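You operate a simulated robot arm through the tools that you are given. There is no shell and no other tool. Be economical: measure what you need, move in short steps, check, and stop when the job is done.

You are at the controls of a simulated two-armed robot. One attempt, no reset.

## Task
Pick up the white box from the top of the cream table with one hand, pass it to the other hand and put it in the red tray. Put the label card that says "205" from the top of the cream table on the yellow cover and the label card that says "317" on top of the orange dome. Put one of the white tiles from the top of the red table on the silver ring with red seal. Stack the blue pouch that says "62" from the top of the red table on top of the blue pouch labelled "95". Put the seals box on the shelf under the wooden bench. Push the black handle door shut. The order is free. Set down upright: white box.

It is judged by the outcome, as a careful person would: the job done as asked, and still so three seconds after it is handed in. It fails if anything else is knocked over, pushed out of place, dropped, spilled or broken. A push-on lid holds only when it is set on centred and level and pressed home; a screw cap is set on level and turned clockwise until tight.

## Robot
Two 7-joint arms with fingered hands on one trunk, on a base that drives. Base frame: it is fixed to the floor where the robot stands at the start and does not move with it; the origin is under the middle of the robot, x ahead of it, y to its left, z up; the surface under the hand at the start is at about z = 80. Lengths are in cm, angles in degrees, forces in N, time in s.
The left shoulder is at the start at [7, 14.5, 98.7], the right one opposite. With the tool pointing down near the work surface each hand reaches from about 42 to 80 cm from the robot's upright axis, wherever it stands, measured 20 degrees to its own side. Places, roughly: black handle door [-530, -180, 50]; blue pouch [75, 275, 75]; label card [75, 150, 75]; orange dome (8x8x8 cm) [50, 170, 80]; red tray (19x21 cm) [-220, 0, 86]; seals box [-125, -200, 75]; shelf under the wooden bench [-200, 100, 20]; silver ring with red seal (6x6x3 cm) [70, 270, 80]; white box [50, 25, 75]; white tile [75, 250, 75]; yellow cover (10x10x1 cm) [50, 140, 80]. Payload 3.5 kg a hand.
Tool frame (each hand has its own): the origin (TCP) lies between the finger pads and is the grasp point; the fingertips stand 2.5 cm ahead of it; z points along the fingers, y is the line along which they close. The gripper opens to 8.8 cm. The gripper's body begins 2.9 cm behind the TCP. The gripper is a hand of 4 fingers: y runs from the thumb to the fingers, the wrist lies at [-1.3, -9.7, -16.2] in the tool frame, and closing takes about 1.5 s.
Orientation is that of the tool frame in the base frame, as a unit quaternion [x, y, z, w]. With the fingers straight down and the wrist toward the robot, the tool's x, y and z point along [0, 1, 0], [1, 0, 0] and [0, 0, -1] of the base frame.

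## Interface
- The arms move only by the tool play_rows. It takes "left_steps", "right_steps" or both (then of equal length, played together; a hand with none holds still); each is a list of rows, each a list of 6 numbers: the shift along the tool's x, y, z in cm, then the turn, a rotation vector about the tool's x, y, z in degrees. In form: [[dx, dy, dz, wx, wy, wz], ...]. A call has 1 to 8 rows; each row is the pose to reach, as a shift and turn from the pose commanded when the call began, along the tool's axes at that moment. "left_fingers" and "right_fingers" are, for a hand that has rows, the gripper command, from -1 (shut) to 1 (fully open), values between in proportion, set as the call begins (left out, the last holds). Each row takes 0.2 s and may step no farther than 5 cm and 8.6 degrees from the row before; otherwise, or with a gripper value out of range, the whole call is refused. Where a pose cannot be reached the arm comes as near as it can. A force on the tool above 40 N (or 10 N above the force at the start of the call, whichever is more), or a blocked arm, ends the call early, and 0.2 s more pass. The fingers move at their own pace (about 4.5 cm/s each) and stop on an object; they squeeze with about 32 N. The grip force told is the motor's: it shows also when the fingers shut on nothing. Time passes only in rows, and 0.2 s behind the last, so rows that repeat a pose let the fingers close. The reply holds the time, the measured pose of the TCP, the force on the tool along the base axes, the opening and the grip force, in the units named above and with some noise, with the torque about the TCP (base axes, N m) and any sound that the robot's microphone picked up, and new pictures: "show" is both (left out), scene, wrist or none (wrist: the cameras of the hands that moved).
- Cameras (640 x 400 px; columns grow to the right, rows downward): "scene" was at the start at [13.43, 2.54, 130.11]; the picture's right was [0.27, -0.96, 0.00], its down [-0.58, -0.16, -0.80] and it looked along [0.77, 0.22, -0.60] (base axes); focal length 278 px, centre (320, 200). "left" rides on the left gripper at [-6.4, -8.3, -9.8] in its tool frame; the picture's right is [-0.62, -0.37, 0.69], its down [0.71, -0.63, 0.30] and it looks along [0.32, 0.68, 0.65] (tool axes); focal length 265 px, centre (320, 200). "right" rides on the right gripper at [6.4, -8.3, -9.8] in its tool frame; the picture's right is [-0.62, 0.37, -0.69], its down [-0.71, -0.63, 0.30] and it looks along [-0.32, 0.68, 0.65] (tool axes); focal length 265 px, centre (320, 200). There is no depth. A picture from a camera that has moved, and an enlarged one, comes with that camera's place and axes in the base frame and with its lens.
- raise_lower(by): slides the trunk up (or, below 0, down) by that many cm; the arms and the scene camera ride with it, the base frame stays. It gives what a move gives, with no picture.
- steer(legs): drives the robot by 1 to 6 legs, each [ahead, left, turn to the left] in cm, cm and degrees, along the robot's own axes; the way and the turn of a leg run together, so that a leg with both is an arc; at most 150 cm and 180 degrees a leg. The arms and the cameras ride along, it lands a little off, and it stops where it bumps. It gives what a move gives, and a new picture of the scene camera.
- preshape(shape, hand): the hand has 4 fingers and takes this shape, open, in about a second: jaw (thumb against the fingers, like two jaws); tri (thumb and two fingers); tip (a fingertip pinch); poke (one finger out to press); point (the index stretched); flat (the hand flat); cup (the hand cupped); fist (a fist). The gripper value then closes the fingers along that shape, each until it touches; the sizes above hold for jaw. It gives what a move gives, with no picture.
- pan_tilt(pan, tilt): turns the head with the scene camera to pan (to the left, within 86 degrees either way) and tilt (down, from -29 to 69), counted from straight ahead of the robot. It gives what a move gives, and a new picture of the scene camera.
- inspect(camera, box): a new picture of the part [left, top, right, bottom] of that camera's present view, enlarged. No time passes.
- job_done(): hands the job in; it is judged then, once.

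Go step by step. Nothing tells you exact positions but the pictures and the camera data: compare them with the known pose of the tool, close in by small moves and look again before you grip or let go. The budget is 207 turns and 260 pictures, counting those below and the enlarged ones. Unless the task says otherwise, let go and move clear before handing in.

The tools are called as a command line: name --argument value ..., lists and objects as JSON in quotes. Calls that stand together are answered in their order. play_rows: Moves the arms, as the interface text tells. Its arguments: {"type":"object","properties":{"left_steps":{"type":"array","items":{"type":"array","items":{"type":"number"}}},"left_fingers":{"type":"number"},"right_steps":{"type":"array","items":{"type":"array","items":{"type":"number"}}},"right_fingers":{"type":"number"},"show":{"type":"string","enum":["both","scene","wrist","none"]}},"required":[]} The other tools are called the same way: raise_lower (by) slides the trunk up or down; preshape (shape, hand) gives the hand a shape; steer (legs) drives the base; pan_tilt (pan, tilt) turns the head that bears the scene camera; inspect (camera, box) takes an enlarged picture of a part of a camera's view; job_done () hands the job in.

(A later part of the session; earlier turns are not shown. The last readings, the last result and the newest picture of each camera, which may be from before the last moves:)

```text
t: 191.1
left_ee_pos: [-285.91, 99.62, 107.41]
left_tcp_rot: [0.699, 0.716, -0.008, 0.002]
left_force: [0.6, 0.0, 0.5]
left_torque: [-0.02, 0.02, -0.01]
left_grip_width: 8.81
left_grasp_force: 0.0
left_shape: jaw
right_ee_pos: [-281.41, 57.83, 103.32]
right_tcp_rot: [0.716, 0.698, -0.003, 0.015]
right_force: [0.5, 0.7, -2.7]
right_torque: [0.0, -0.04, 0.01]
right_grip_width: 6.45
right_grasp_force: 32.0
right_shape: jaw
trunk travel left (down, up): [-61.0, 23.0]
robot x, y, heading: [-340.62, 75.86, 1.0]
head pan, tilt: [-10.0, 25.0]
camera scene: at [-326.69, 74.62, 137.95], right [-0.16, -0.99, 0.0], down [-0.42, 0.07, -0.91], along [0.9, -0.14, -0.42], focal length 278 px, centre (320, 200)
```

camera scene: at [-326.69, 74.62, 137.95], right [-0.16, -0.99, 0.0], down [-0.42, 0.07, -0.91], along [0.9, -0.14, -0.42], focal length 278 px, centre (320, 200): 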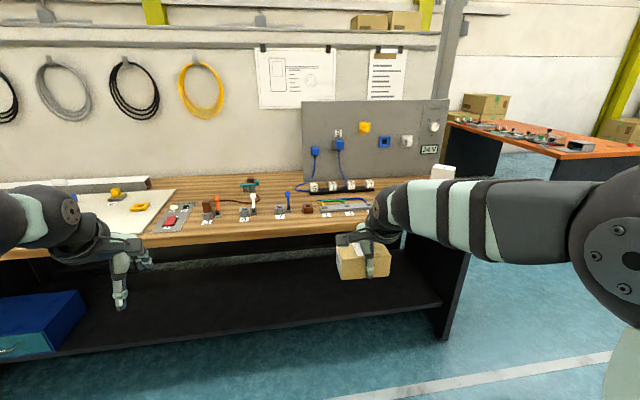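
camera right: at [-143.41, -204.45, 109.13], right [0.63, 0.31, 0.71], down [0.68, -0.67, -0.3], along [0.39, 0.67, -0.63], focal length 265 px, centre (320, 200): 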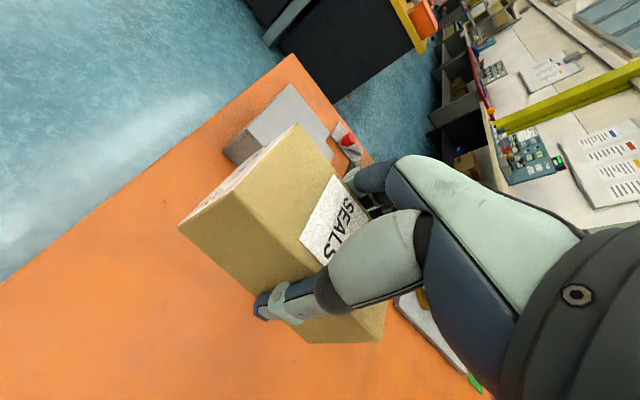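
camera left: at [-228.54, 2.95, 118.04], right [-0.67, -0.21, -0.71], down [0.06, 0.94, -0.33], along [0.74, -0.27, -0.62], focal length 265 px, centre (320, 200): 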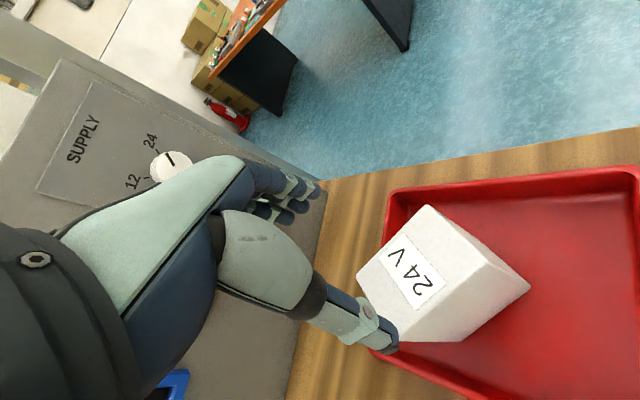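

raise_lower --by -30

raise_lower --by -30

pan_tilt --pan -10 --tilt 25

```text
t: 194.1
left_ee_pos: [-285.96, 99.63, 77.43]
left_tcp_rot: [0.699, 0.715, -0.01, 0.002]
left_force: [0.2, 0.0, 0.2]
left_torque: [-0.01, 0.01, 0.0]
left_grip_width: 8.79
left_grasp_force: 0.0
left_shape: jaw
right_ee_pos: [-281.39, 57.76, 73.46]
right_tcp_rot: [0.716, 0.698, -0.002, 0.015]
right_force: [0.4, 0.4, -2.2]
right_torque: [-0.04, -0.02, 0.0]
right_grip_width: 6.46
right_grasp_force: 31.9
right_shape: jaw
trunk travel left (down, up): [-31.0, 53.0]
robot x, y, heading: [-341.16, 75.43, 1.1]
head pan, tilt: [-10.0, 25.0]
```

```text
t: 197.1
left_ee_pos: [-285.95, 99.65, 47.33]
left_tcp_rot: [0.698, 0.716, -0.01, 0.002]
left_force: [0.0, 0.1, -0.1]
left_torque: [-0.01, -0.01, -0.04]
left_grip_width: 8.81
left_grasp_force: 0.1
left_shape: jaw
right_ee_pos: [-281.35, 57.73, 43.34]
right_tcp_rot: [0.716, 0.698, -0.002, 0.015]
right_force: [0.3, 0.2, -2.3]
right_torque: [0.03, -0.01, 0.01]
right_grip_width: 6.5
right_grasp_force: 32.0
right_shape: jaw
trunk travel left (down, up): [-1.0, 83.0]
robot x, y, heading: [-340.92, 75.65, 0.9]
head pan, tilt: [-10.0, 25.0]
```

```text
t: 197.7
left_ee_pos: [-285.81, 99.66, 47.48]
left_tcp_rot: [0.698, 0.716, -0.009, 0.002]
left_force: [0.6, -0.1, -0.4]
left_torque: [0.02, 0.02, -0.02]
left_grip_width: 8.8
left_grasp_force: 0.0
left_shape: jaw
right_ee_pos: [-281.37, 57.88, 43.31]
right_tcp_rot: [0.716, 0.698, -0.002, 0.016]
right_force: [0.2, -0.2, -1.9]
right_torque: [-0.01, -0.01, 0.0]
right_grip_width: 6.45
right_grasp_force: 32.0
right_shape: jaw
trunk travel left (down, up): [-1.0, 83.0]
robot x, y, heading: [-340.88, 75.82, 1.0]
head pan, tilt: [-10.0, 25.0]
camera scene: at [-326.72, 74.64, 77.95], right [-0.15, -0.99, 0.0], down [-0.42, 0.07, -0.91], along [0.9, -0.14, -0.42], focal length 278 px, centre (320, 200)
```

scene: 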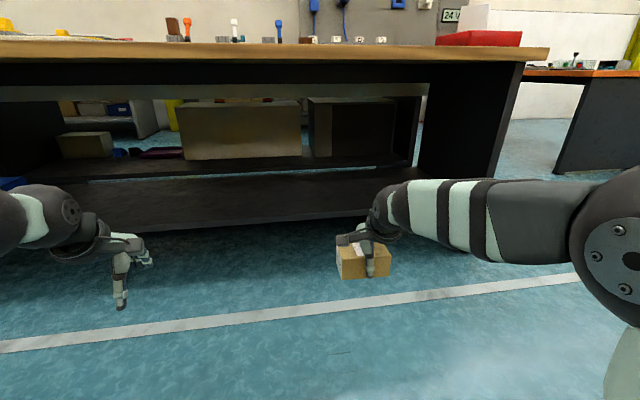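

Shelf surface z≈18.7, front edge x≈-221, back x≈-175. Lower the hand to z≈28, then drive in.

play_rows --right_steps '[[0, 0, 4, 0, 0, 0], [0, 0, 8, 0, 0, 0], [0, 0, 12, 0, 0, 0], [0, 0, 15, 0, 0, 0]]' --left_steps '[[0, -4, 0, 0, 0, 0], [0, -8, 0, 0, 0, 0], [0, -12, 0, 0, 0, 0], [0, -12, 0, 0, 0, 0]]' --show "none"

steer --legs '[[45, 0, -1]]'

```text
t: 198.7
left_ee_pos: [-295.7, 101.29, 47.02]
left_tcp_rot: [0.698, 0.716, -0.013, 0.007]
left_force: [0.2, 0.2, -0.9]
left_torque: [0.0, -0.01, 0.01]
left_grip_width: 8.82
left_grasp_force: 0.1
left_shape: jaw
left hand out of reach, approached as far as the arm can: row 3, 4
right_ee_pos: [-280.97, 57.6, 28.32]
right_tcp_rot: [0.716, 0.698, -0.002, 0.016]
right_force: [0.3, -0.1, -2.3]
right_torque: [0.03, 0.01, 0.05]
right_grip_width: 6.45
right_grasp_force: 31.7
right_shape: jaw
trunk travel left (down, up): [-1.0, 83.0]
robot x, y, heading: [-340.92, 76.12, 1.0]
head pan, tilt: [-10.0, 25.0]
```

```text
t: 201.4
left_ee_pos: [-250.52, 100.53, 46.83]
left_tcp_rot: [0.706, 0.708, -0.014, 0.005]
left_force: [-0.1, 0.3, 0.2]
left_torque: [0.0, -0.01, -0.02]
left_grip_width: 8.78
left_grasp_force: 0.0
left_shape: jaw
right_ee_pos: [-236.75, 56.55, 28.21]
right_tcp_rot: [0.724, 0.689, -0.003, 0.015]
right_force: [-0.6, 0.8, -1.4]
right_torque: [0.01, -0.04, 0.03]
right_grip_width: 6.43
right_grasp_force: 31.8
right_shape: jaw
trunk travel left (down, up): [-1.0, 83.0]
robot x, y, heading: [-296.34, 76.45, -0.2]
head pan, tilt: [-10.0, 25.0]
camera scene: at [-282.17, 74.66, 77.95], right [-0.18, -0.98, 0.0], down [-0.42, 0.07, -0.91], along [0.89, -0.16, -0.42], focal length 278 px, centre (320, 200)
```

scene: 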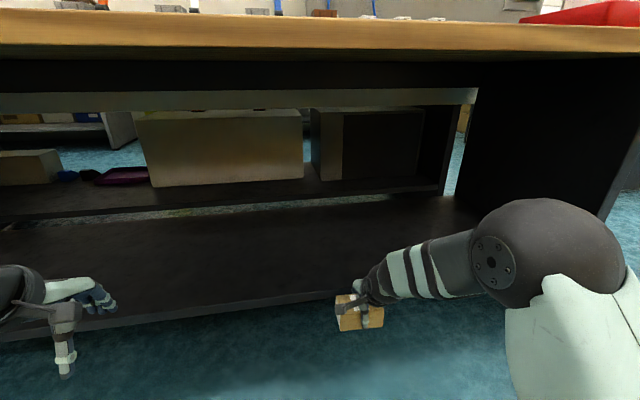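

play_rows --right_steps '[[0, 4, 0, 0, 0, 0], [0, 8, 0, 0, 0, 0], [0, 12, 0, 0, 0, 0], [0, 16, 0, 0, 0, 0]]' --show "none"

steer --legs '[[14, 0, 0]]'

inspect --camera "right" --box '[0, 0, 640, 400]'

```text
t: 202.1
left_ee_pos: [-250.7, 100.69, 47.15]
left_tcp_rot: [0.706, 0.708, -0.014, 0.009]
left_force: [0.0, -0.5, 0.0]
left_torque: [0.04, 0.0, -0.01]
left_grip_width: 8.79
left_grasp_force: 0.0
left_shape: jaw
right_ee_pos: [-228.15, 56.07, 28.35]
right_tcp_rot: [0.723, 0.691, -0.009, 0.009]
right_force: [-24.3, 2.4, 12.1]
right_torque: [-0.01, 0.57, 0.13]
right_grip_width: 5.58
right_grasp_force: 31.8
right_shape: jaw
trunk travel left (down, up): [-1.0, 83.0]
robot x, y, heading: [-296.2, 76.22, 0.1]
head pan, tilt: [-10.0, 25.0]
stopped in row 3 (right hand): the force on the tool passed its limit at 48 N (the readings are from after the stop); the commanded pose is now the measured one
```

```text
t: 202.8
left_ee_pos: [-250.36, 100.52, 47.14]
left_tcp_rot: [0.707, 0.707, -0.015, 0.011]
left_force: [0.2, -0.7, 0.8]
left_torque: [-0.02, 0.01, -0.02]
left_grip_width: 8.79
left_grasp_force: 0.1
left_shape: jaw
right_ee_pos: [-227.94, 56.06, 28.39]
right_tcp_rot: [0.723, 0.691, -0.012, 0.004]
right_force: [-23.9, 1.1, 16.6]
right_torque: [0.02, 0.51, 0.06]
right_grip_width: 5.57
right_grasp_force: 31.9
right_shape: jaw
trunk travel left (down, up): [-1.0, 83.0]
robot x, y, heading: [-296.06, 76.02, -0.3]
head pan, tilt: [-10.0, 25.0]
stopped in leg 1: the force on the tool passed its limit at 49 N (the readings are from after the stop); the commanded pose is now the measured one
camera scene: at [-282.13, 74.68, 78.01], right [-0.18, -0.98, 0.0], down [-0.41, 0.08, -0.91], along [0.89, -0.16, -0.42], focal length 278 px, centre (320, 200)
```

scene: 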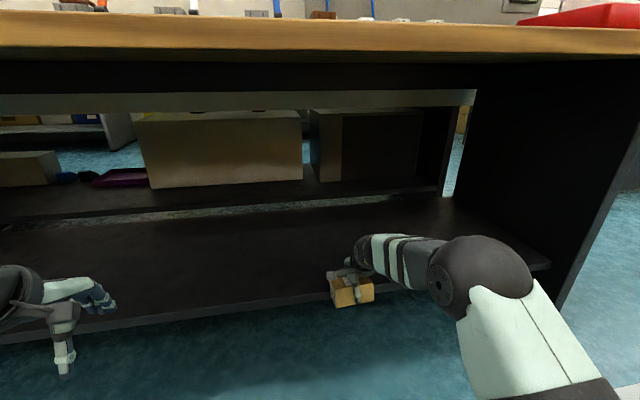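

```text
1.00 times, centred on (320, 200) of right (not enlarged: the box is as wide or as high as the picture)
camera zoom: at [-235.94, 63.22, 38.09], right [0.35, -0.62, 0.7], down [-0.66, -0.69, -0.28], along [0.66, -0.37, -0.65], focal length 265 px, centre (320, 200)
```

zoom: 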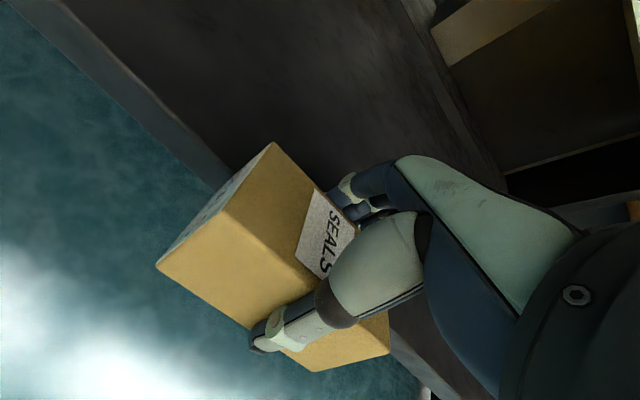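

The box met the shelf edge—shelf is higher (~26). Back off, raise 7 cm and look.

play_rows --right_steps '[[0, -3, 0, 0, 0, 0], [0, -6, 0, 0, 0, 0], [0, -6, -4, 0, 0, 0], [0, -6, -8, 0, 0, 0]]'

```text
t: 203.8
left_ee_pos: [-250.11, 100.49, 46.95]
left_tcp_rot: [0.706, 0.708, -0.015, 0.009]
left_force: [-0.3, 1.0, -0.5]
left_torque: [-0.01, 0.01, -0.01]
left_grip_width: 8.8
left_grasp_force: 0.0
left_shape: jaw
right_ee_pos: [-233.76, 56.64, 36.02]
right_tcp_rot: [0.723, 0.691, -0.012, 0.004]
right_force: [0.9, -0.2, -1.4]
right_torque: [-0.02, -0.01, 0.01]
right_grip_width: 6.1
right_grasp_force: 32.2
right_shape: jaw
trunk travel left (down, up): [-1.0, 83.0]
robot x, y, heading: [-296.18, 76.35, -0.3]
head pan, tilt: [-10.0, 25.0]
camera scene: at [-281.81, 74.63, 77.95], right [-0.18, -0.98, 0.0], down [-0.42, 0.08, -0.91], along [0.89, -0.16, -0.42], focal length 278 px, centre (320, 200)
camera right: at [-241.64, 63.75, 45.77], right [0.35, -0.62, 0.7], down [-0.66, -0.69, -0.28], along [0.66, -0.37, -0.65], focal length 265 px, centre (320, 200)
```

scene: 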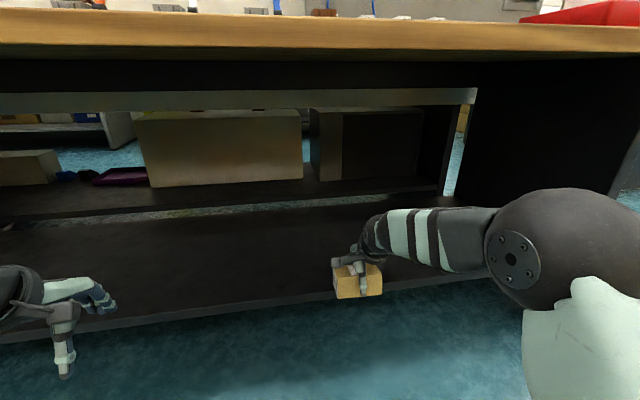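
right: 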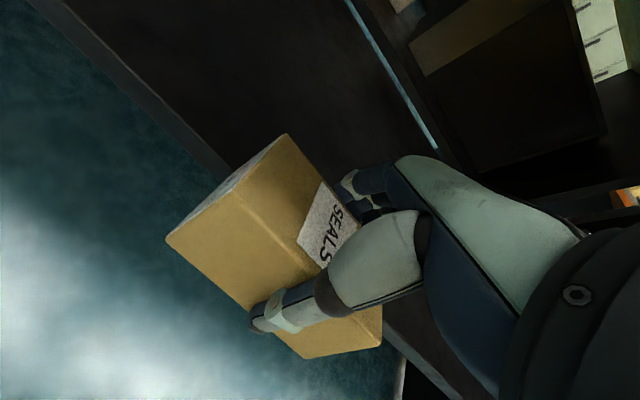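

inspect --camera "scene" --box '[240, 230, 420, 340]'

```text
3.56 times, centred on (330, 285) of scene
camera zoom: at [-281.81, 74.63, 77.95], right [-0.18, -0.98, 0.0], down [-0.42, 0.08, -0.91], along [0.89, -0.16, -0.42], focal length 988 px, centre (284, -102)
```

zoom: 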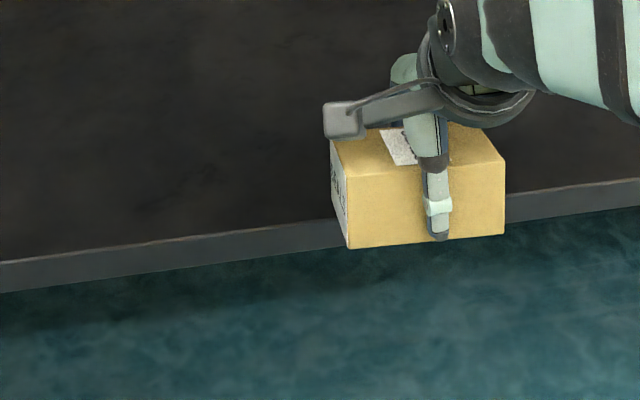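

play_rows --right_steps '[[0, 4, 0, 0, 0, 0], [0, 8, 0, 0, 0, 0], [0, 12, 0, 0, 0, 0], [0, 15, 0, 0, 0, 0]]' --show "none"

steer --legs '[[13, 0, 0]]'

inspect --camera "right" --box '[0, 0, 640, 400]'

```text
t: 204.8
left_ee_pos: [-250.1, 100.63, 47.01]
left_tcp_rot: [0.706, 0.708, -0.016, 0.008]
left_force: [0.3, -0.1, 0.7]
left_torque: [0.0, 0.01, -0.03]
left_grip_width: 8.81
left_grasp_force: 0.0
left_shape: jaw
right_ee_pos: [-220.87, 55.81, 35.75]
right_tcp_rot: [0.723, 0.691, -0.013, 0.002]
right_force: [0.4, 0.0, -1.7]
right_torque: [0.03, -0.01, -0.01]
right_grip_width: 6.12
right_grasp_force: 32.1
right_shape: jaw
right hand out of reach, approached as far as the arm can: row 4
trunk travel left (down, up): [-1.0, 83.0]
robot x, y, heading: [-295.79, 76.27, -0.4]
head pan, tilt: [-10.0, 25.0]
```

```text
t: 206.1
left_ee_pos: [-237.12, 100.43, 46.96]
left_tcp_rot: [0.706, 0.708, -0.015, 0.008]
left_force: [-0.1, 0.1, 0.3]
left_torque: [0.02, 0.0, -0.02]
left_grip_width: 8.76
left_grasp_force: 0.0
left_shape: jaw
right_ee_pos: [-208.15, 55.41, 35.88]
right_tcp_rot: [0.723, 0.691, -0.011, 0.005]
right_force: [-0.9, -0.1, -1.2]
right_torque: [0.0, -0.04, -0.01]
right_grip_width: 6.1
right_grasp_force: 31.9
right_shape: jaw
trunk travel left (down, up): [-1.0, 83.0]
robot x, y, heading: [-283.38, 75.96, -0.3]
head pan, tilt: [-10.0, 25.0]
camera scene: at [-268.92, 74.51, 77.95], right [-0.18, -0.98, 0.0], down [-0.42, 0.08, -0.91], along [0.89, -0.16, -0.42], focal length 278 px, centre (320, 200)
```

scene: 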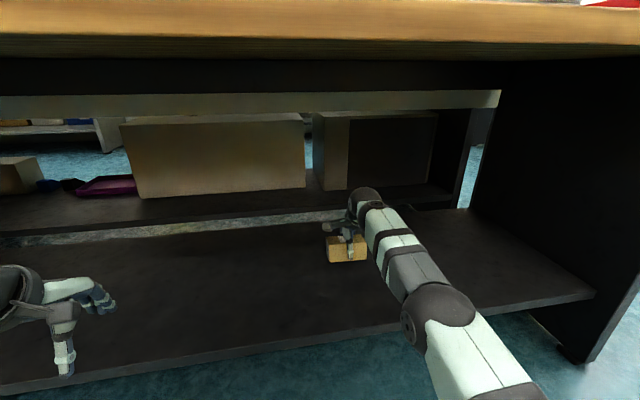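

```text
1.00 times, centred on (320, 200) of right (not enlarged: the box is as wide or as high as the picture)
camera zoom: at [-215.98, 62.64, 45.68], right [0.35, -0.62, 0.7], down [-0.67, -0.69, -0.28], along [0.66, -0.37, -0.65], focal length 265 px, centre (320, 200)
```

zoom: 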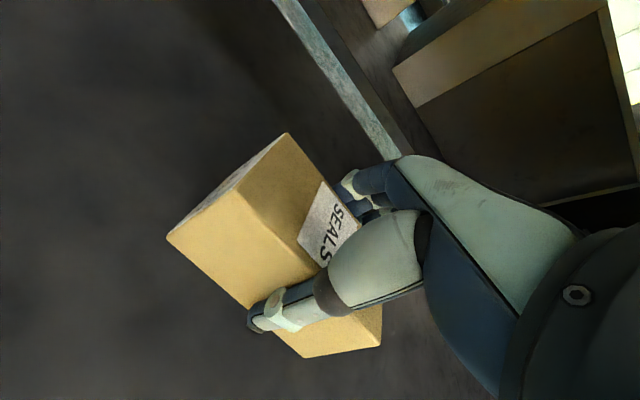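

Over the shelf. Lower until contact.

play_rows --right_steps '[[0, 0, 3, 0, 0, 0], [0, 0, 5.5, 0, 0, 0], [0, 0, 6.5, 0, 0, 0], [0, 0, 7.5, 0, 0, 0], [0, 0, 8.5, 0, 0, 0], [0, 0, 9.5, 0, 0, 0]]' --show "wrist"

```text
t: 207.4
left_ee_pos: [-237.38, 100.42, 47.01]
left_tcp_rot: [0.707, 0.707, -0.014, 0.01]
left_force: [-0.3, -0.7, 0.7]
left_torque: [0.04, -0.01, -0.01]
left_grip_width: 8.78
left_grasp_force: 0.1
left_shape: jaw
right_ee_pos: [-207.83, 55.43, 29.34]
right_tcp_rot: [0.723, 0.69, 0.0, 0.016]
right_force: [-6.2, 0.1, 18.1]
right_torque: [-0.03, -0.13, 0.01]
right_grip_width: 6.04
right_grasp_force: 31.5
right_shape: jaw
trunk travel left (down, up): [-1.0, 83.0]
robot x, y, heading: [-283.18, 75.95, -0.5]
head pan, tilt: [-10.0, 25.0]
stopped in row 6 (right hand): the force on the tool passed its limit at 44 N (the readings are from after the stop); the commanded pose is now the measured one
camera right: at [-216.04, 62.55, 38.74], right [0.32, -0.62, 0.71], down [-0.66, -0.69, -0.3], along [0.68, -0.37, -0.63], focal length 265 px, centre (320, 200)
```

right: 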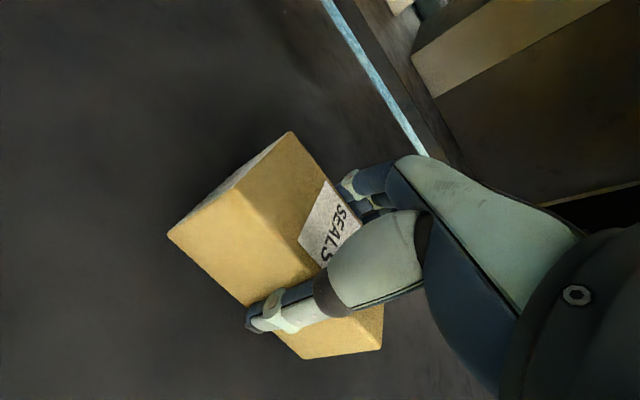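

On the shelf. Release and raise.

play_rows --right_steps '[[0, 0, 0, 0, 0, 0], [0, 0, 0, 0, 0, 0], [0, 0, 0, 0, 0, 0], [0, 0, 0, 0, 0, 0], [0, 0, 0, 0, 0, 0]]' --right_fingers 1 --show "none"

play_rows --right_steps '[[0, 0, -2, 0, 0, 0], [0, 0, -5, 0, 0, 0], [0, 0, -8, 0, 0, 0], [0, 0, -11, 0, 0, 0]]'

```text
t: 208.6
left_ee_pos: [-237.21, 100.25, 47.04]
left_tcp_rot: [0.708, 0.706, -0.015, 0.008]
left_force: [0.8, 0.7, -0.6]
left_torque: [0.01, 0.0, 0.0]
left_grip_width: 8.76
left_grasp_force: 0.1
left_shape: jaw
right_ee_pos: [-207.95, 55.24, 28.39]
right_tcp_rot: [0.724, 0.69, -0.005, 0.01]
right_force: [-1.1, -0.5, -0.6]
right_torque: [-0.01, -0.01, 0.0]
right_grip_width: 8.79
right_grasp_force: 0.0
right_shape: jaw
trunk travel left (down, up): [-1.0, 83.0]
robot x, y, heading: [-282.75, 75.99, -0.7]
head pan, tilt: [-10.0, 25.0]
```

```text
t: 209.6
left_ee_pos: [-237.28, 100.42, 46.93]
left_tcp_rot: [0.707, 0.707, -0.016, 0.009]
left_force: [-0.6, 0.2, 0.1]
left_torque: [-0.01, 0.02, -0.02]
left_grip_width: 8.82
left_grasp_force: 0.0
left_shape: jaw
right_ee_pos: [-208.4, 55.97, 39.14]
right_tcp_rot: [0.724, 0.69, -0.005, 0.01]
right_force: [-0.2, 0.2, 0.4]
right_torque: [-0.02, -0.01, 0.03]
right_grip_width: 8.8
right_grasp_force: 0.0
right_shape: jaw
right hand out of reach, approached as far as the arm can: row 4
trunk travel left (down, up): [-1.0, 83.0]
robot x, y, heading: [-283.11, 76.03, -0.4]
head pan, tilt: [-10.0, 25.0]
camera scene: at [-268.96, 74.51, 77.95], right [-0.18, -0.98, 0.0], down [-0.42, 0.08, -0.91], along [0.89, -0.17, -0.42], focal length 278 px, centre (320, 200)
camera right: at [-216.53, 63.01, 48.8], right [0.33, -0.62, 0.71], down [-0.66, -0.69, -0.29], along [0.67, -0.37, -0.64], focal length 265 px, centre (320, 200)
```

scene: 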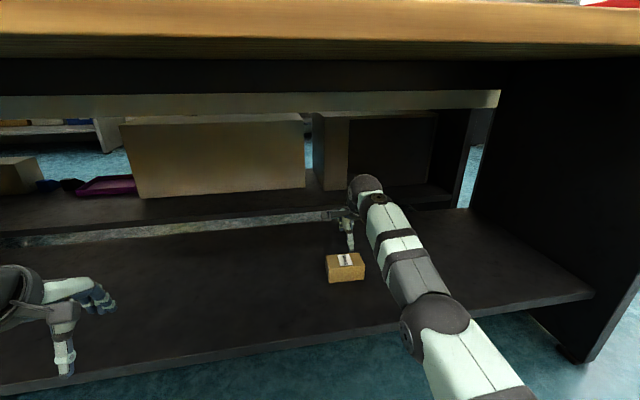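
right: 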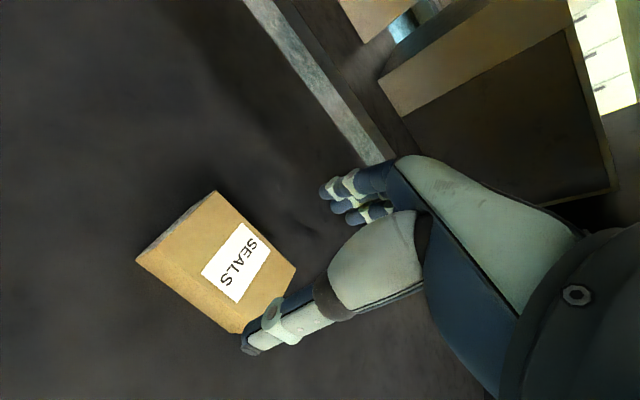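

The seals box rests on the shelf. Back out and head for the black-handle door.

steer --legs '[[-60, 0, 0], [0, -130, 0], [0, 0, 90], [0, 0, 90]]'

pan_tilt --pan 20 --tilt 10

```text
t: 227.0
left_ee_pos: [-388.89, -82.73, 47.06]
left_tcp_rot: [0.725, -0.688, -0.01, -0.015]
left_force: [0.5, 1.0, 0.7]
left_torque: [-0.01, 0.01, 0.01]
left_grip_width: 8.77
left_grasp_force: 0.1
left_shape: jaw
right_ee_pos: [-420.09, -39.7, 39.14]
right_tcp_rot: [0.708, -0.706, -0.009, -0.006]
right_force: [-0.5, -0.3, 0.5]
right_torque: [-0.01, 0.02, 0.03]
right_grip_width: 8.79
right_grasp_force: 0.1
right_shape: jaw
trunk travel left (down, up): [-1.0, 83.0]
robot x, y, heading: [-344.51, -56.3, -177.4]
head pan, tilt: [-10.0, 25.0]
camera scene: at [-358.52, -54.96, 77.96], right [0.13, 0.99, 0.0], down [0.42, -0.06, -0.91], along [-0.9, 0.12, -0.42], focal length 278 px, centre (320, 200)
```

scene: 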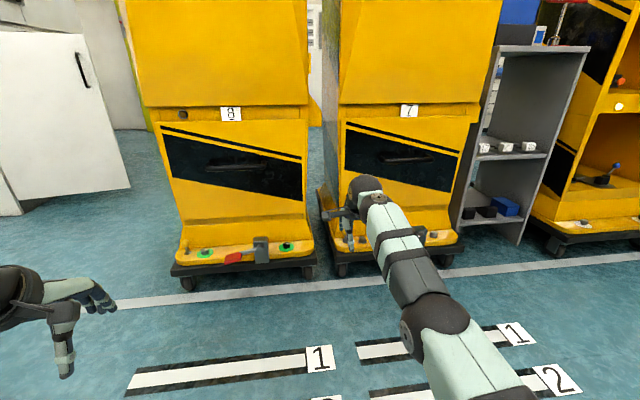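

```text
t: 227.9
left_ee_pos: [-388.93, -82.66, 47.13]
left_tcp_rot: [0.725, -0.689, -0.01, -0.016]
left_force: [0.0, 0.5, 0.1]
left_torque: [-0.01, -0.04, -0.03]
left_grip_width: 8.79
left_grasp_force: 0.1
left_shape: jaw
right_ee_pos: [-420.09, -39.7, 39.16]
right_tcp_rot: [0.708, -0.706, -0.01, -0.004]
right_force: [0.2, 0.0, 0.0]
right_torque: [-0.05, 0.01, -0.02]
right_grip_width: 8.77
right_grasp_force: 0.1
right_shape: jaw
trunk travel left (down, up): [-1.0, 83.0]
robot x, y, heading: [-344.57, -55.86, -177.6]
head pan, tilt: [20.0, 10.0]
camera scene: at [-357.98, -59.72, 80.39], right [-0.38, 0.92, 0.0], down [0.16, 0.07, -0.98], along [-0.91, -0.38, -0.17], focal length 278 px, centre (320, 200)
```

scene: 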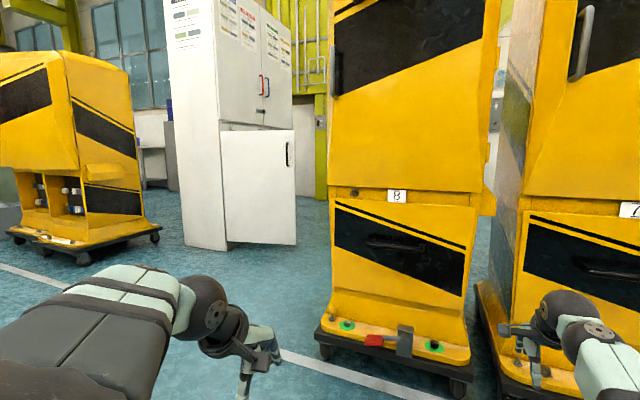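

inspect --camera "scene" --box '[150, 50, 330, 260]'

```text
1.90 times, centred on (240, 155) of scene
camera zoom: at [-357.98, -59.72, 80.39], right [-0.38, 0.92, 0.0], down [0.16, 0.07, -0.98], along [-0.91, -0.38, -0.17], focal length 529 px, centre (472, 286)
```

zoom: 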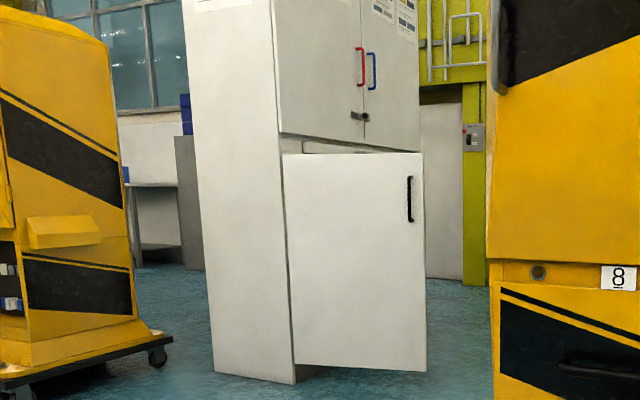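

The white cabinet's lower door (black handle) is open about 75°, hinged at (-531, -215), opening toward +y. I'll make the right hand a fist, raise to mid-door height and drive near it.

raise_lower --by 14

preshape --shape "fist" --hand "right"

steer --legs '[[0, 122, 0], [80, 0, 0], [0, 0, 13]]'

pan_tilt --pan -5 --tilt 20

```text
t: 229.6
left_ee_pos: [-388.85, -82.71, 60.95]
left_tcp_rot: [0.725, -0.688, -0.01, -0.015]
left_force: [0.5, -0.1, 0.8]
left_torque: [0.02, -0.02, 0.01]
left_grip_width: 8.78
left_grasp_force: 0.0
left_shape: jaw
right_ee_pos: [-419.96, -39.72, 53.19]
right_tcp_rot: [0.708, -0.706, -0.01, -0.005]
right_force: [-0.3, -0.4, 0.0]
right_torque: [0.02, -0.01, -0.01]
right_grip_width: 8.81
right_grasp_force: 0.0
right_shape: jaw
trunk travel left (down, up): [-15.0, 69.0]
robot x, y, heading: [-344.34, -55.95, -177.6]
head pan, tilt: [20.0, 10.0]
```

```text
t: 230.5
left_ee_pos: [-388.98, -82.69, 60.91]
left_tcp_rot: [0.725, -0.689, -0.009, -0.015]
left_force: [-0.1, -0.3, -0.1]
left_torque: [0.0, -0.03, 0.0]
left_grip_width: 8.79
left_grasp_force: 0.1
left_shape: jaw
right_ee_pos: [-420.09, -39.64, 53.18]
right_tcp_rot: [0.709, -0.705, -0.01, -0.005]
right_force: [0.6, 0.3, 0.5]
right_torque: [0.02, 0.04, 0.02]
right_grip_width: 0.02
right_grasp_force: 0.0
right_shape: fist
trunk travel left (down, up): [-15.0, 69.0]
robot x, y, heading: [-344.29, -56.03, -177.5]
head pan, tilt: [20.0, 10.0]
```

```text
t: 241.4
left_ee_pos: [-456.76, -219.16, 61.03]
left_tcp_rot: [0.8, -0.6, -0.011, -0.013]
left_force: [0.6, -0.1, 0.4]
left_torque: [-0.02, 0.01, -0.01]
left_grip_width: 8.79
left_grasp_force: 0.0
left_shape: jaw
right_ee_pos: [-496.96, -184.44, 53.19]
right_tcp_rot: [0.785, -0.619, -0.011, -0.004]
right_force: [-0.2, -1.1, 0.0]
right_torque: [-0.02, 0.01, -0.03]
right_grip_width: 0.0
right_grasp_force: 0.0
right_shape: fist
trunk travel left (down, up): [-15.0, 69.0]
robot x, y, heading: [-419.6, -183.26, -164.2]
head pan, tilt: [20.0, 10.0]
camera scene: at [-431.8, -189.62, 94.39], right [-0.58, 0.81, 0.0], down [0.14, 0.1, -0.98], along [-0.8, -0.57, -0.17], focal length 278 px, centre (320, 200)
```

scene: 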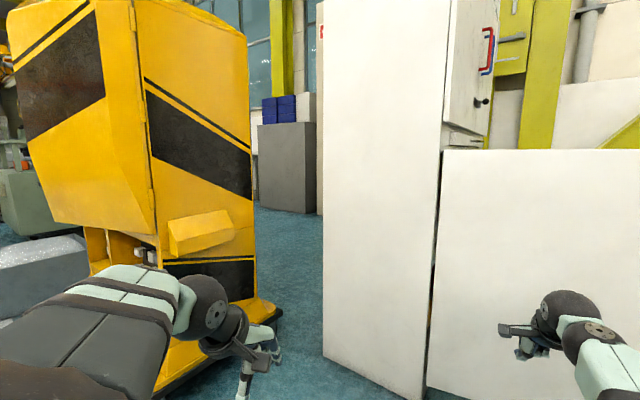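

```text
t: 242.3
left_ee_pos: [-456.6, -219.12, 60.98]
left_tcp_rot: [0.8, -0.6, -0.011, -0.014]
left_force: [0.5, 0.3, 1.0]
left_torque: [0.0, 0.02, 0.02]
left_grip_width: 8.82
left_grasp_force: 0.1
left_shape: jaw
right_ee_pos: [-496.81, -184.31, 53.12]
right_tcp_rot: [0.785, -0.619, -0.01, -0.004]
right_force: [-0.2, 0.3, 0.6]
right_torque: [-0.01, 0.0, 0.03]
right_grip_width: 0.0
right_grasp_force: 0.1
right_shape: fist
trunk travel left (down, up): [-15.0, 69.0]
robot x, y, heading: [-419.38, -182.99, -164.3]
head pan, tilt: [-5.0, 20.0]
camera scene: at [-433.4, -185.93, 92.77], right [-0.19, 0.98, 0.0], down [0.34, 0.06, -0.94], along [-0.92, -0.18, -0.34], focal length 278 px, centre (320, 200)
```

scene: 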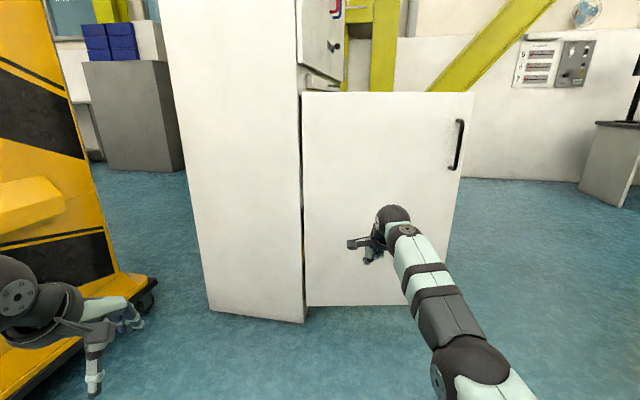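

Shift a bit right, then push ahead along the heading with the fist on the door's outer face.

steer --legs '[[0, -13, 0], [30, 0, 0], [30, 0, 0]]'

```text
t: 246.9
left_ee_pos: [-518.92, -223.35, 61.01]
left_tcp_rot: [0.8, -0.6, -0.011, -0.014]
left_force: [0.3, -0.6, -0.9]
left_torque: [-0.02, 0.0, 0.01]
left_grip_width: 8.77
left_grasp_force: 0.0
left_shape: jaw
right_ee_pos: [-558.96, -188.52, 53.18]
right_tcp_rot: [0.785, -0.619, -0.011, -0.003]
right_force: [1.0, -0.4, 0.4]
right_torque: [-0.03, -0.04, 0.02]
right_grip_width: 0.01
right_grasp_force: 0.0
right_shape: fist
trunk travel left (down, up): [-15.0, 69.0]
robot x, y, heading: [-481.87, -187.16, -164.4]
head pan, tilt: [-5.0, 20.0]
camera scene: at [-495.62, -190.04, 92.76], right [-0.19, 0.98, 0.0], down [0.34, 0.06, -0.94], along [-0.92, -0.18, -0.34], focal length 278 px, centre (320, 200)
```

scene: 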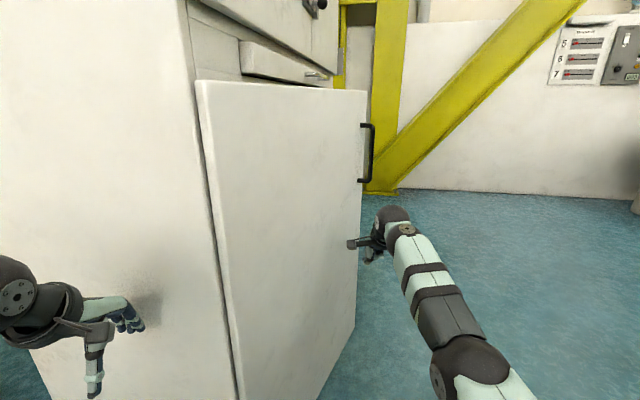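

The door is now open only ~19°. Rotating left sweeps the fist toward -y to finish the closing.

steer --legs '[[0, 0, 14]]'

```text
t: 248.3
left_ee_pos: [-509.4, -231.01, 61.08]
left_tcp_rot: [0.865, -0.502, -0.013, -0.012]
left_force: [0.7, -0.5, 0.8]
left_torque: [-0.03, -0.03, 0.01]
left_grip_width: 8.77
left_grasp_force: 0.0
left_shape: jaw
right_ee_pos: [-556.77, -206.03, 53.19]
right_tcp_rot: [0.854, -0.52, -0.014, -0.006]
right_force: [-0.4, 1.0, 0.6]
right_torque: [-0.09, -0.02, 0.11]
right_grip_width: 0.0
right_grasp_force: 0.1
right_shape: fist
trunk travel left (down, up): [-15.0, 69.0]
robot x, y, heading: [-481.82, -187.0, -150.7]
head pan, tilt: [-5.0, 20.0]
stopped in leg 1: the force on the tool passed its limit at 45 N (the readings are from after the stop); the commanded pose is now the measured one
camera scene: at [-494.49, -193.21, 92.77], right [-0.41, 0.91, 0.0], down [0.31, 0.14, -0.94], along [-0.86, -0.39, -0.34], focal length 278 px, centre (320, 200)
```

scene: 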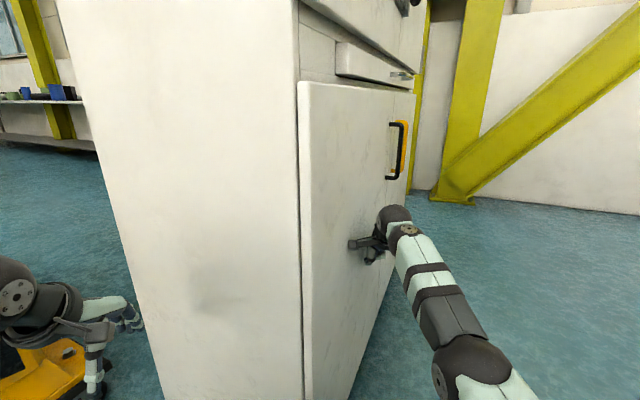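

inspect --camera "scene" --box '[280, 20, 460, 230]'

```text
1.90 times, centred on (370, 125) of scene
camera zoom: at [-494.49, -193.21, 92.77], right [-0.41, 0.91, 0.0], down [0.31, 0.14, -0.94], along [-0.86, -0.39, -0.34], focal length 529 px, centre (225, 343)
```

zoom: 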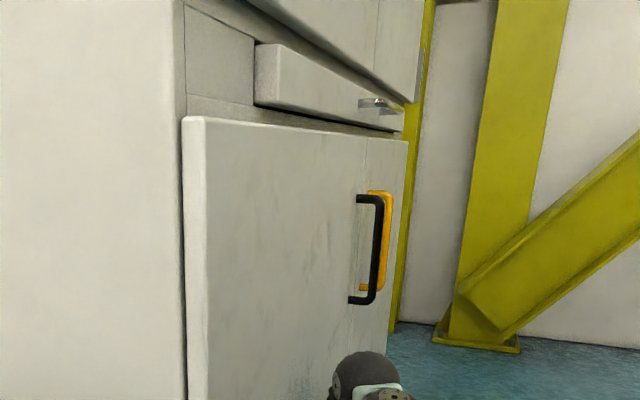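

It looks flush with its neighbour. Back off and check from further away.

steer --legs '[[0, 0, -15], [-55, 0, 0], [0, -20, 0]]'

inspect --camera "scene" --box '[240, 0, 480, 300]'

```text
t: 253.5
left_ee_pos: [-472.45, -189.7, 60.96]
left_tcp_rot: [0.789, -0.614, -0.011, -0.015]
left_force: [-0.7, 0.3, 0.1]
left_torque: [0.01, 0.03, 0.04]
left_grip_width: 8.79
left_grasp_force: 0.0
left_shape: jaw
right_ee_pos: [-511.22, -152.99, 53.12]
right_tcp_rot: [0.776, -0.631, -0.013, -0.008]
right_force: [-0.4, -0.5, -0.3]
right_torque: [-0.01, 0.01, 0.02]
right_grip_width: 0.0
right_grasp_force: 0.0
right_shape: fist
trunk travel left (down, up): [-15.0, 69.0]
robot x, y, heading: [-433.71, -155.08, -166.5]
head pan, tilt: [-5.0, 20.0]
camera scene: at [-447.86, -157.33, 92.77], right [-0.15, 0.99, 0.0], down [0.34, 0.05, -0.94], along [-0.93, -0.14, -0.34], focal length 278 px, centre (320, 200)
```

scene: 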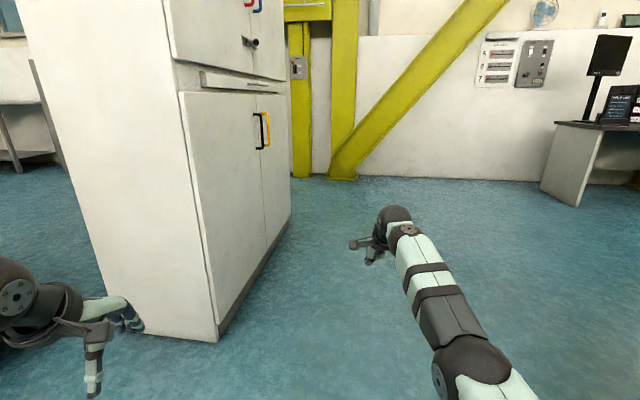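

```text
1.33 times, centred on (360, 150) of scene
camera zoom: at [-447.86, -157.33, 92.77], right [-0.15, 0.99, 0.0], down [0.34, 0.05, -0.94], along [-0.93, -0.14, -0.34], focal length 370 px, centre (267, 267)
```

zoom: 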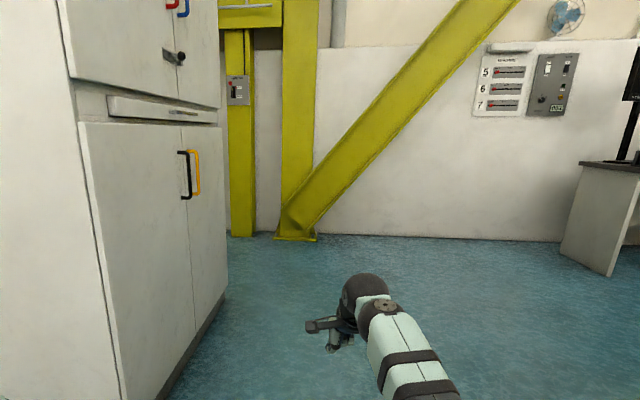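

The door is shut flush. Retract the right hand, raise the trunk and travel back to the cream table.

play_rows --right_steps '[[0, -4, 0, 0, 0, 0], [0, -8, 0, 0, 0, 0], [0, -12, 0, 0, 0, 0], [0, -16, 0, 0, 0, 0], [0, -20, 0, 0, 0, 0]]' --show "none"

raise_lower --by 40

preshape --shape "tip" --hand "right"

steer --legs '[[0, 0, 83], [0, 0, 83.5], [0, 70, 0], [150, 0, 0], [100, 0, 0]]'

```text
t: 254.7
left_ee_pos: [-472.22, -189.81, 61.0]
left_tcp_rot: [0.788, -0.615, -0.011, -0.014]
left_force: [0.3, 0.1, 0.9]
left_torque: [0.04, -0.01, -0.01]
left_grip_width: 8.8
left_grasp_force: 0.1
left_shape: jaw
right_ee_pos: [-511.33, -153.03, 53.04]
right_tcp_rot: [0.775, -0.631, -0.013, -0.007]
right_force: [0.0, -0.4, 0.6]
right_torque: [-0.02, 0.0, 0.02]
right_grip_width: 0.01
right_grasp_force: 0.2
right_shape: fist
right hand out of reach, approached as far as the arm can: row 1, 2, 3, 4, 5
trunk travel left (down, up): [-15.0, 69.0]
robot x, y, heading: [-433.71, -154.86, -166.5]
head pan, tilt: [-5.0, 20.0]
```

```text
t: 258.5
left_ee_pos: [-472.33, -189.72, 100.95]
left_tcp_rot: [0.788, -0.615, -0.011, -0.015]
left_force: [-0.9, 0.1, 0.1]
left_torque: [0.01, 0.0, 0.01]
left_grip_width: 8.81
left_grasp_force: 0.1
left_shape: jaw
right_ee_pos: [-511.35, -152.94, 93.14]
right_tcp_rot: [0.775, -0.631, -0.012, -0.008]
right_force: [-0.5, 0.0, -0.1]
right_torque: [0.0, 0.01, -0.02]
right_grip_width: 0.0
right_grasp_force: 0.1
right_shape: fist
trunk travel left (down, up): [-55.0, 29.0]
robot x, y, heading: [-433.64, -154.89, -166.3]
head pan, tilt: [-5.0, 20.0]
```

```text
t: 259.4
left_ee_pos: [-472.39, -189.69, 101.08]
left_tcp_rot: [0.789, -0.615, -0.011, -0.015]
left_force: [-0.1, 0.0, 0.2]
left_torque: [0.02, 0.0, 0.01]
left_grip_width: 8.81
left_grasp_force: 0.0
left_shape: jaw
right_ee_pos: [-511.41, -153.02, 93.13]
right_tcp_rot: [0.775, -0.631, -0.012, -0.008]
right_force: [0.6, 0.0, -0.7]
right_torque: [0.0, 0.0, -0.01]
right_grip_width: 8.77
right_grasp_force: 0.2
right_shape: tip
trunk travel left (down, up): [-55.0, 29.0]
robot x, y, heading: [-433.77, -155.05, -166.5]
head pan, tilt: [-5.0, 20.0]
```

```text
t: 268.8
left_ee_pos: [-387.59, -96.4, 100.96]
left_tcp_rot: [0.7, 0.714, -0.015, 0.011]
left_force: [0.5, 0.7, 0.3]
left_torque: [0.0, -0.03, -0.01]
left_grip_width: 8.8
left_grasp_force: 0.0
left_shape: jaw
right_ee_pos: [-357.89, -140.95, 93.26]
right_tcp_rot: [0.715, 0.699, -0.011, 0.014]
right_force: [-0.1, 1.1, -0.3]
right_torque: [-0.02, 0.01, 0.01]
right_grip_width: 8.79
right_grasp_force: 0.0
right_shape: tip
trunk travel left (down, up): [-55.0, 29.0]
robot x, y, heading: [-432.92, -122.32, 0.5]
head pan, tilt: [-5.0, 20.0]
stopped in leg 3: the robot was blocked; the commanded pose is now the measured one
camera scene: at [-418.61, -122.01, 132.77], right [-0.08, -1.0, 0.0], down [-0.34, 0.02, -0.94], along [0.94, -0.07, -0.34], focal length 278 px, centre (320, 200)
```

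scene: 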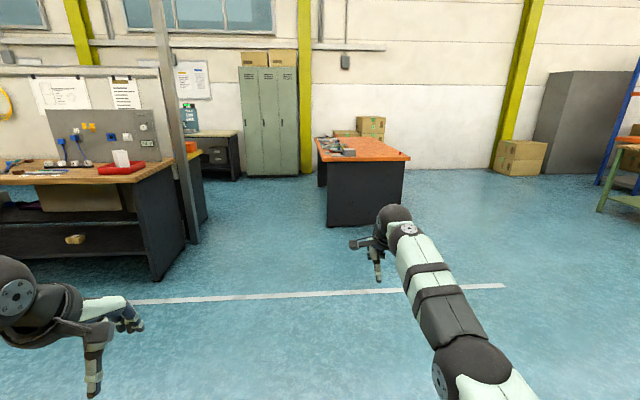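

The base touched the cart on the left; ease right, then go ahead first and shift left later.

steer --legs '[[0, -12, 0], [140, 0, 0], [0, 50, 0], [130, 0, 0], [125, 0, 0]]'

pan_tilt --pan 60 --tilt 20

```text
t: 290.9
left_ee_pos: [-1.2, -49.71, 101.0]
left_tcp_rot: [0.689, 0.724, -0.015, 0.01]
left_force: [0.4, -0.5, -0.4]
left_torque: [0.02, -0.01, 0.01]
left_grip_width: 8.81
left_grasp_force: 0.1
left_shape: jaw
right_ee_pos: [29.72, -93.68, 93.2]
right_tcp_rot: [0.706, 0.708, -0.01, 0.012]
right_force: [0.3, 0.1, 0.9]
right_torque: [0.01, 0.01, -0.01]
right_grip_width: 8.76
right_grasp_force: 0.1
right_shape: tip
trunk travel left (down, up): [-55.0, 29.0]
robot x, y, heading: [-45.78, -76.07, 2.4]
head pan, tilt: [-5.0, 20.0]
camera scene: at [-31.5, -76.43, 132.77], right [-0.05, -1.0, 0.0], down [-0.34, 0.02, -0.94], along [0.94, -0.04, -0.34], focal length 278 px, centre (320, 200)
```

scene: 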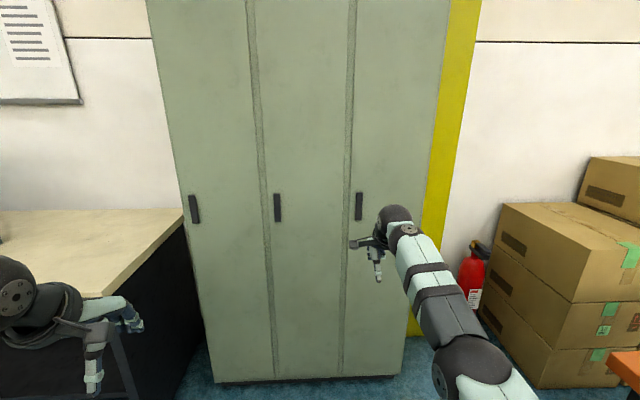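

```text
t: 292.2
left_ee_pos: [-1.22, -49.74, 100.94]
left_tcp_rot: [0.69, 0.724, -0.016, 0.009]
left_force: [-0.3, -0.3, 1.0]
left_torque: [-0.02, 0.01, 0.01]
left_grip_width: 8.79
left_grasp_force: 0.1
left_shape: jaw
right_ee_pos: [29.71, -93.4, 93.14]
right_tcp_rot: [0.706, 0.708, -0.009, 0.013]
right_force: [-0.3, -0.5, 0.6]
right_torque: [0.0, 0.01, 0.02]
right_grip_width: 8.78
right_grasp_force: 0.1
right_shape: tip
trunk travel left (down, up): [-55.0, 29.0]
robot x, y, heading: [-45.87, -76.2, 2.3]
head pan, tilt: [60.0, 20.0]
camera scene: at [-36.47, -67.74, 132.77], right [0.88, -0.47, 0.0], down [-0.16, -0.3, -0.94], along [0.44, 0.83, -0.34], focal length 278 px, centre (320, 200)
```

scene: 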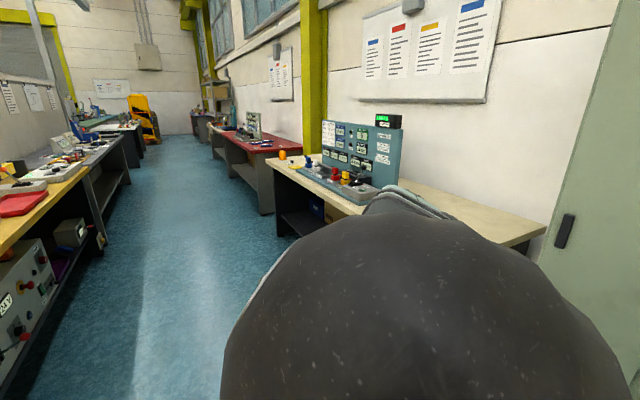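

steer --legs '[[0, 0, -2.3], [0, 150, 0], [0, 70, 0]]'

pan_tilt --pan 10 --tilt 35

```text
t: 303.6
left_ee_pos: [-1.7, 171.39, 101.03]
left_tcp_rot: [0.701, 0.713, -0.015, 0.01]
left_force: [-0.5, -0.6, 0.1]
left_torque: [-0.03, -0.01, -0.02]
left_grip_width: 8.8
left_grasp_force: 0.1
left_shape: jaw
right_ee_pos: [28.03, 126.68, 93.09]
right_tcp_rot: [0.717, 0.697, -0.009, 0.011]
right_force: [-0.1, -0.2, 0.3]
right_torque: [-0.03, 0.02, -0.02]
right_grip_width: 8.8
right_grasp_force: 0.1
right_shape: tip
trunk travel left (down, up): [-55.0, 29.0]
robot x, y, heading: [-47.11, 146.4, 0.3]
head pan, tilt: [60.0, 20.0]
camera scene: at [-37.44, 154.61, 132.77], right [0.87, -0.49, 0.0], down [-0.17, -0.3, -0.94], along [0.46, 0.82, -0.34], focal length 278 px, centre (320, 200)
```

scene: 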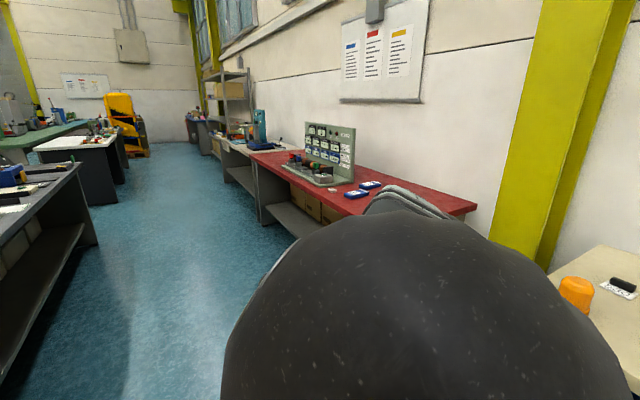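

```text
t: 304.8
left_ee_pos: [-1.7, 171.57, 101.03]
left_tcp_rot: [0.701, 0.713, -0.016, 0.01]
left_force: [-0.1, -0.1, -0.5]
left_torque: [0.0, 0.03, -0.04]
left_grip_width: 8.79
left_grasp_force: 0.1
left_shape: jaw
right_ee_pos: [27.97, 126.73, 93.16]
right_tcp_rot: [0.717, 0.697, -0.008, 0.012]
right_force: [0.1, 0.4, 0.2]
right_torque: [0.03, 0.02, -0.02]
right_grip_width: 8.76
right_grasp_force: 0.1
right_shape: tip
trunk travel left (down, up): [-55.0, 29.0]
robot x, y, heading: [-47.14, 146.61, 0.4]
head pan, tilt: [10.0, 35.0]
camera scene: at [-33.37, 148.1, 130.38], right [0.18, -0.98, 0.0], down [-0.56, -0.1, -0.82], along [0.81, 0.15, -0.57], focal length 278 px, centre (320, 200)
```

scene: 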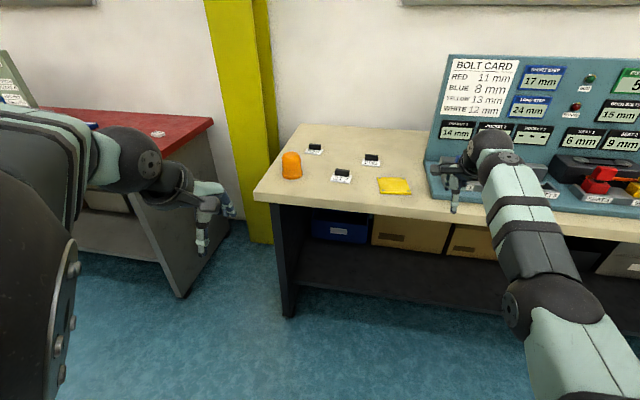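

inspect --camera "scene" --box '[260, 130, 420, 220]'

```text
4.00 times, centred on (340, 175) of scene
camera zoom: at [-33.37, 148.1, 130.38], right [0.18, -0.98, 0.0], down [-0.56, -0.1, -0.82], along [0.81, 0.15, -0.57], focal length 1111 px, centre (240, 300)
```

zoom: 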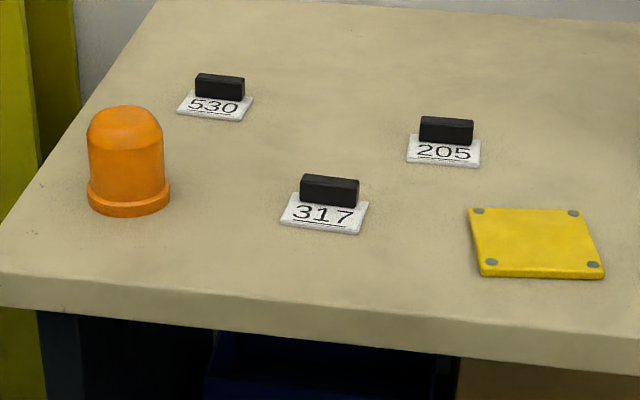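

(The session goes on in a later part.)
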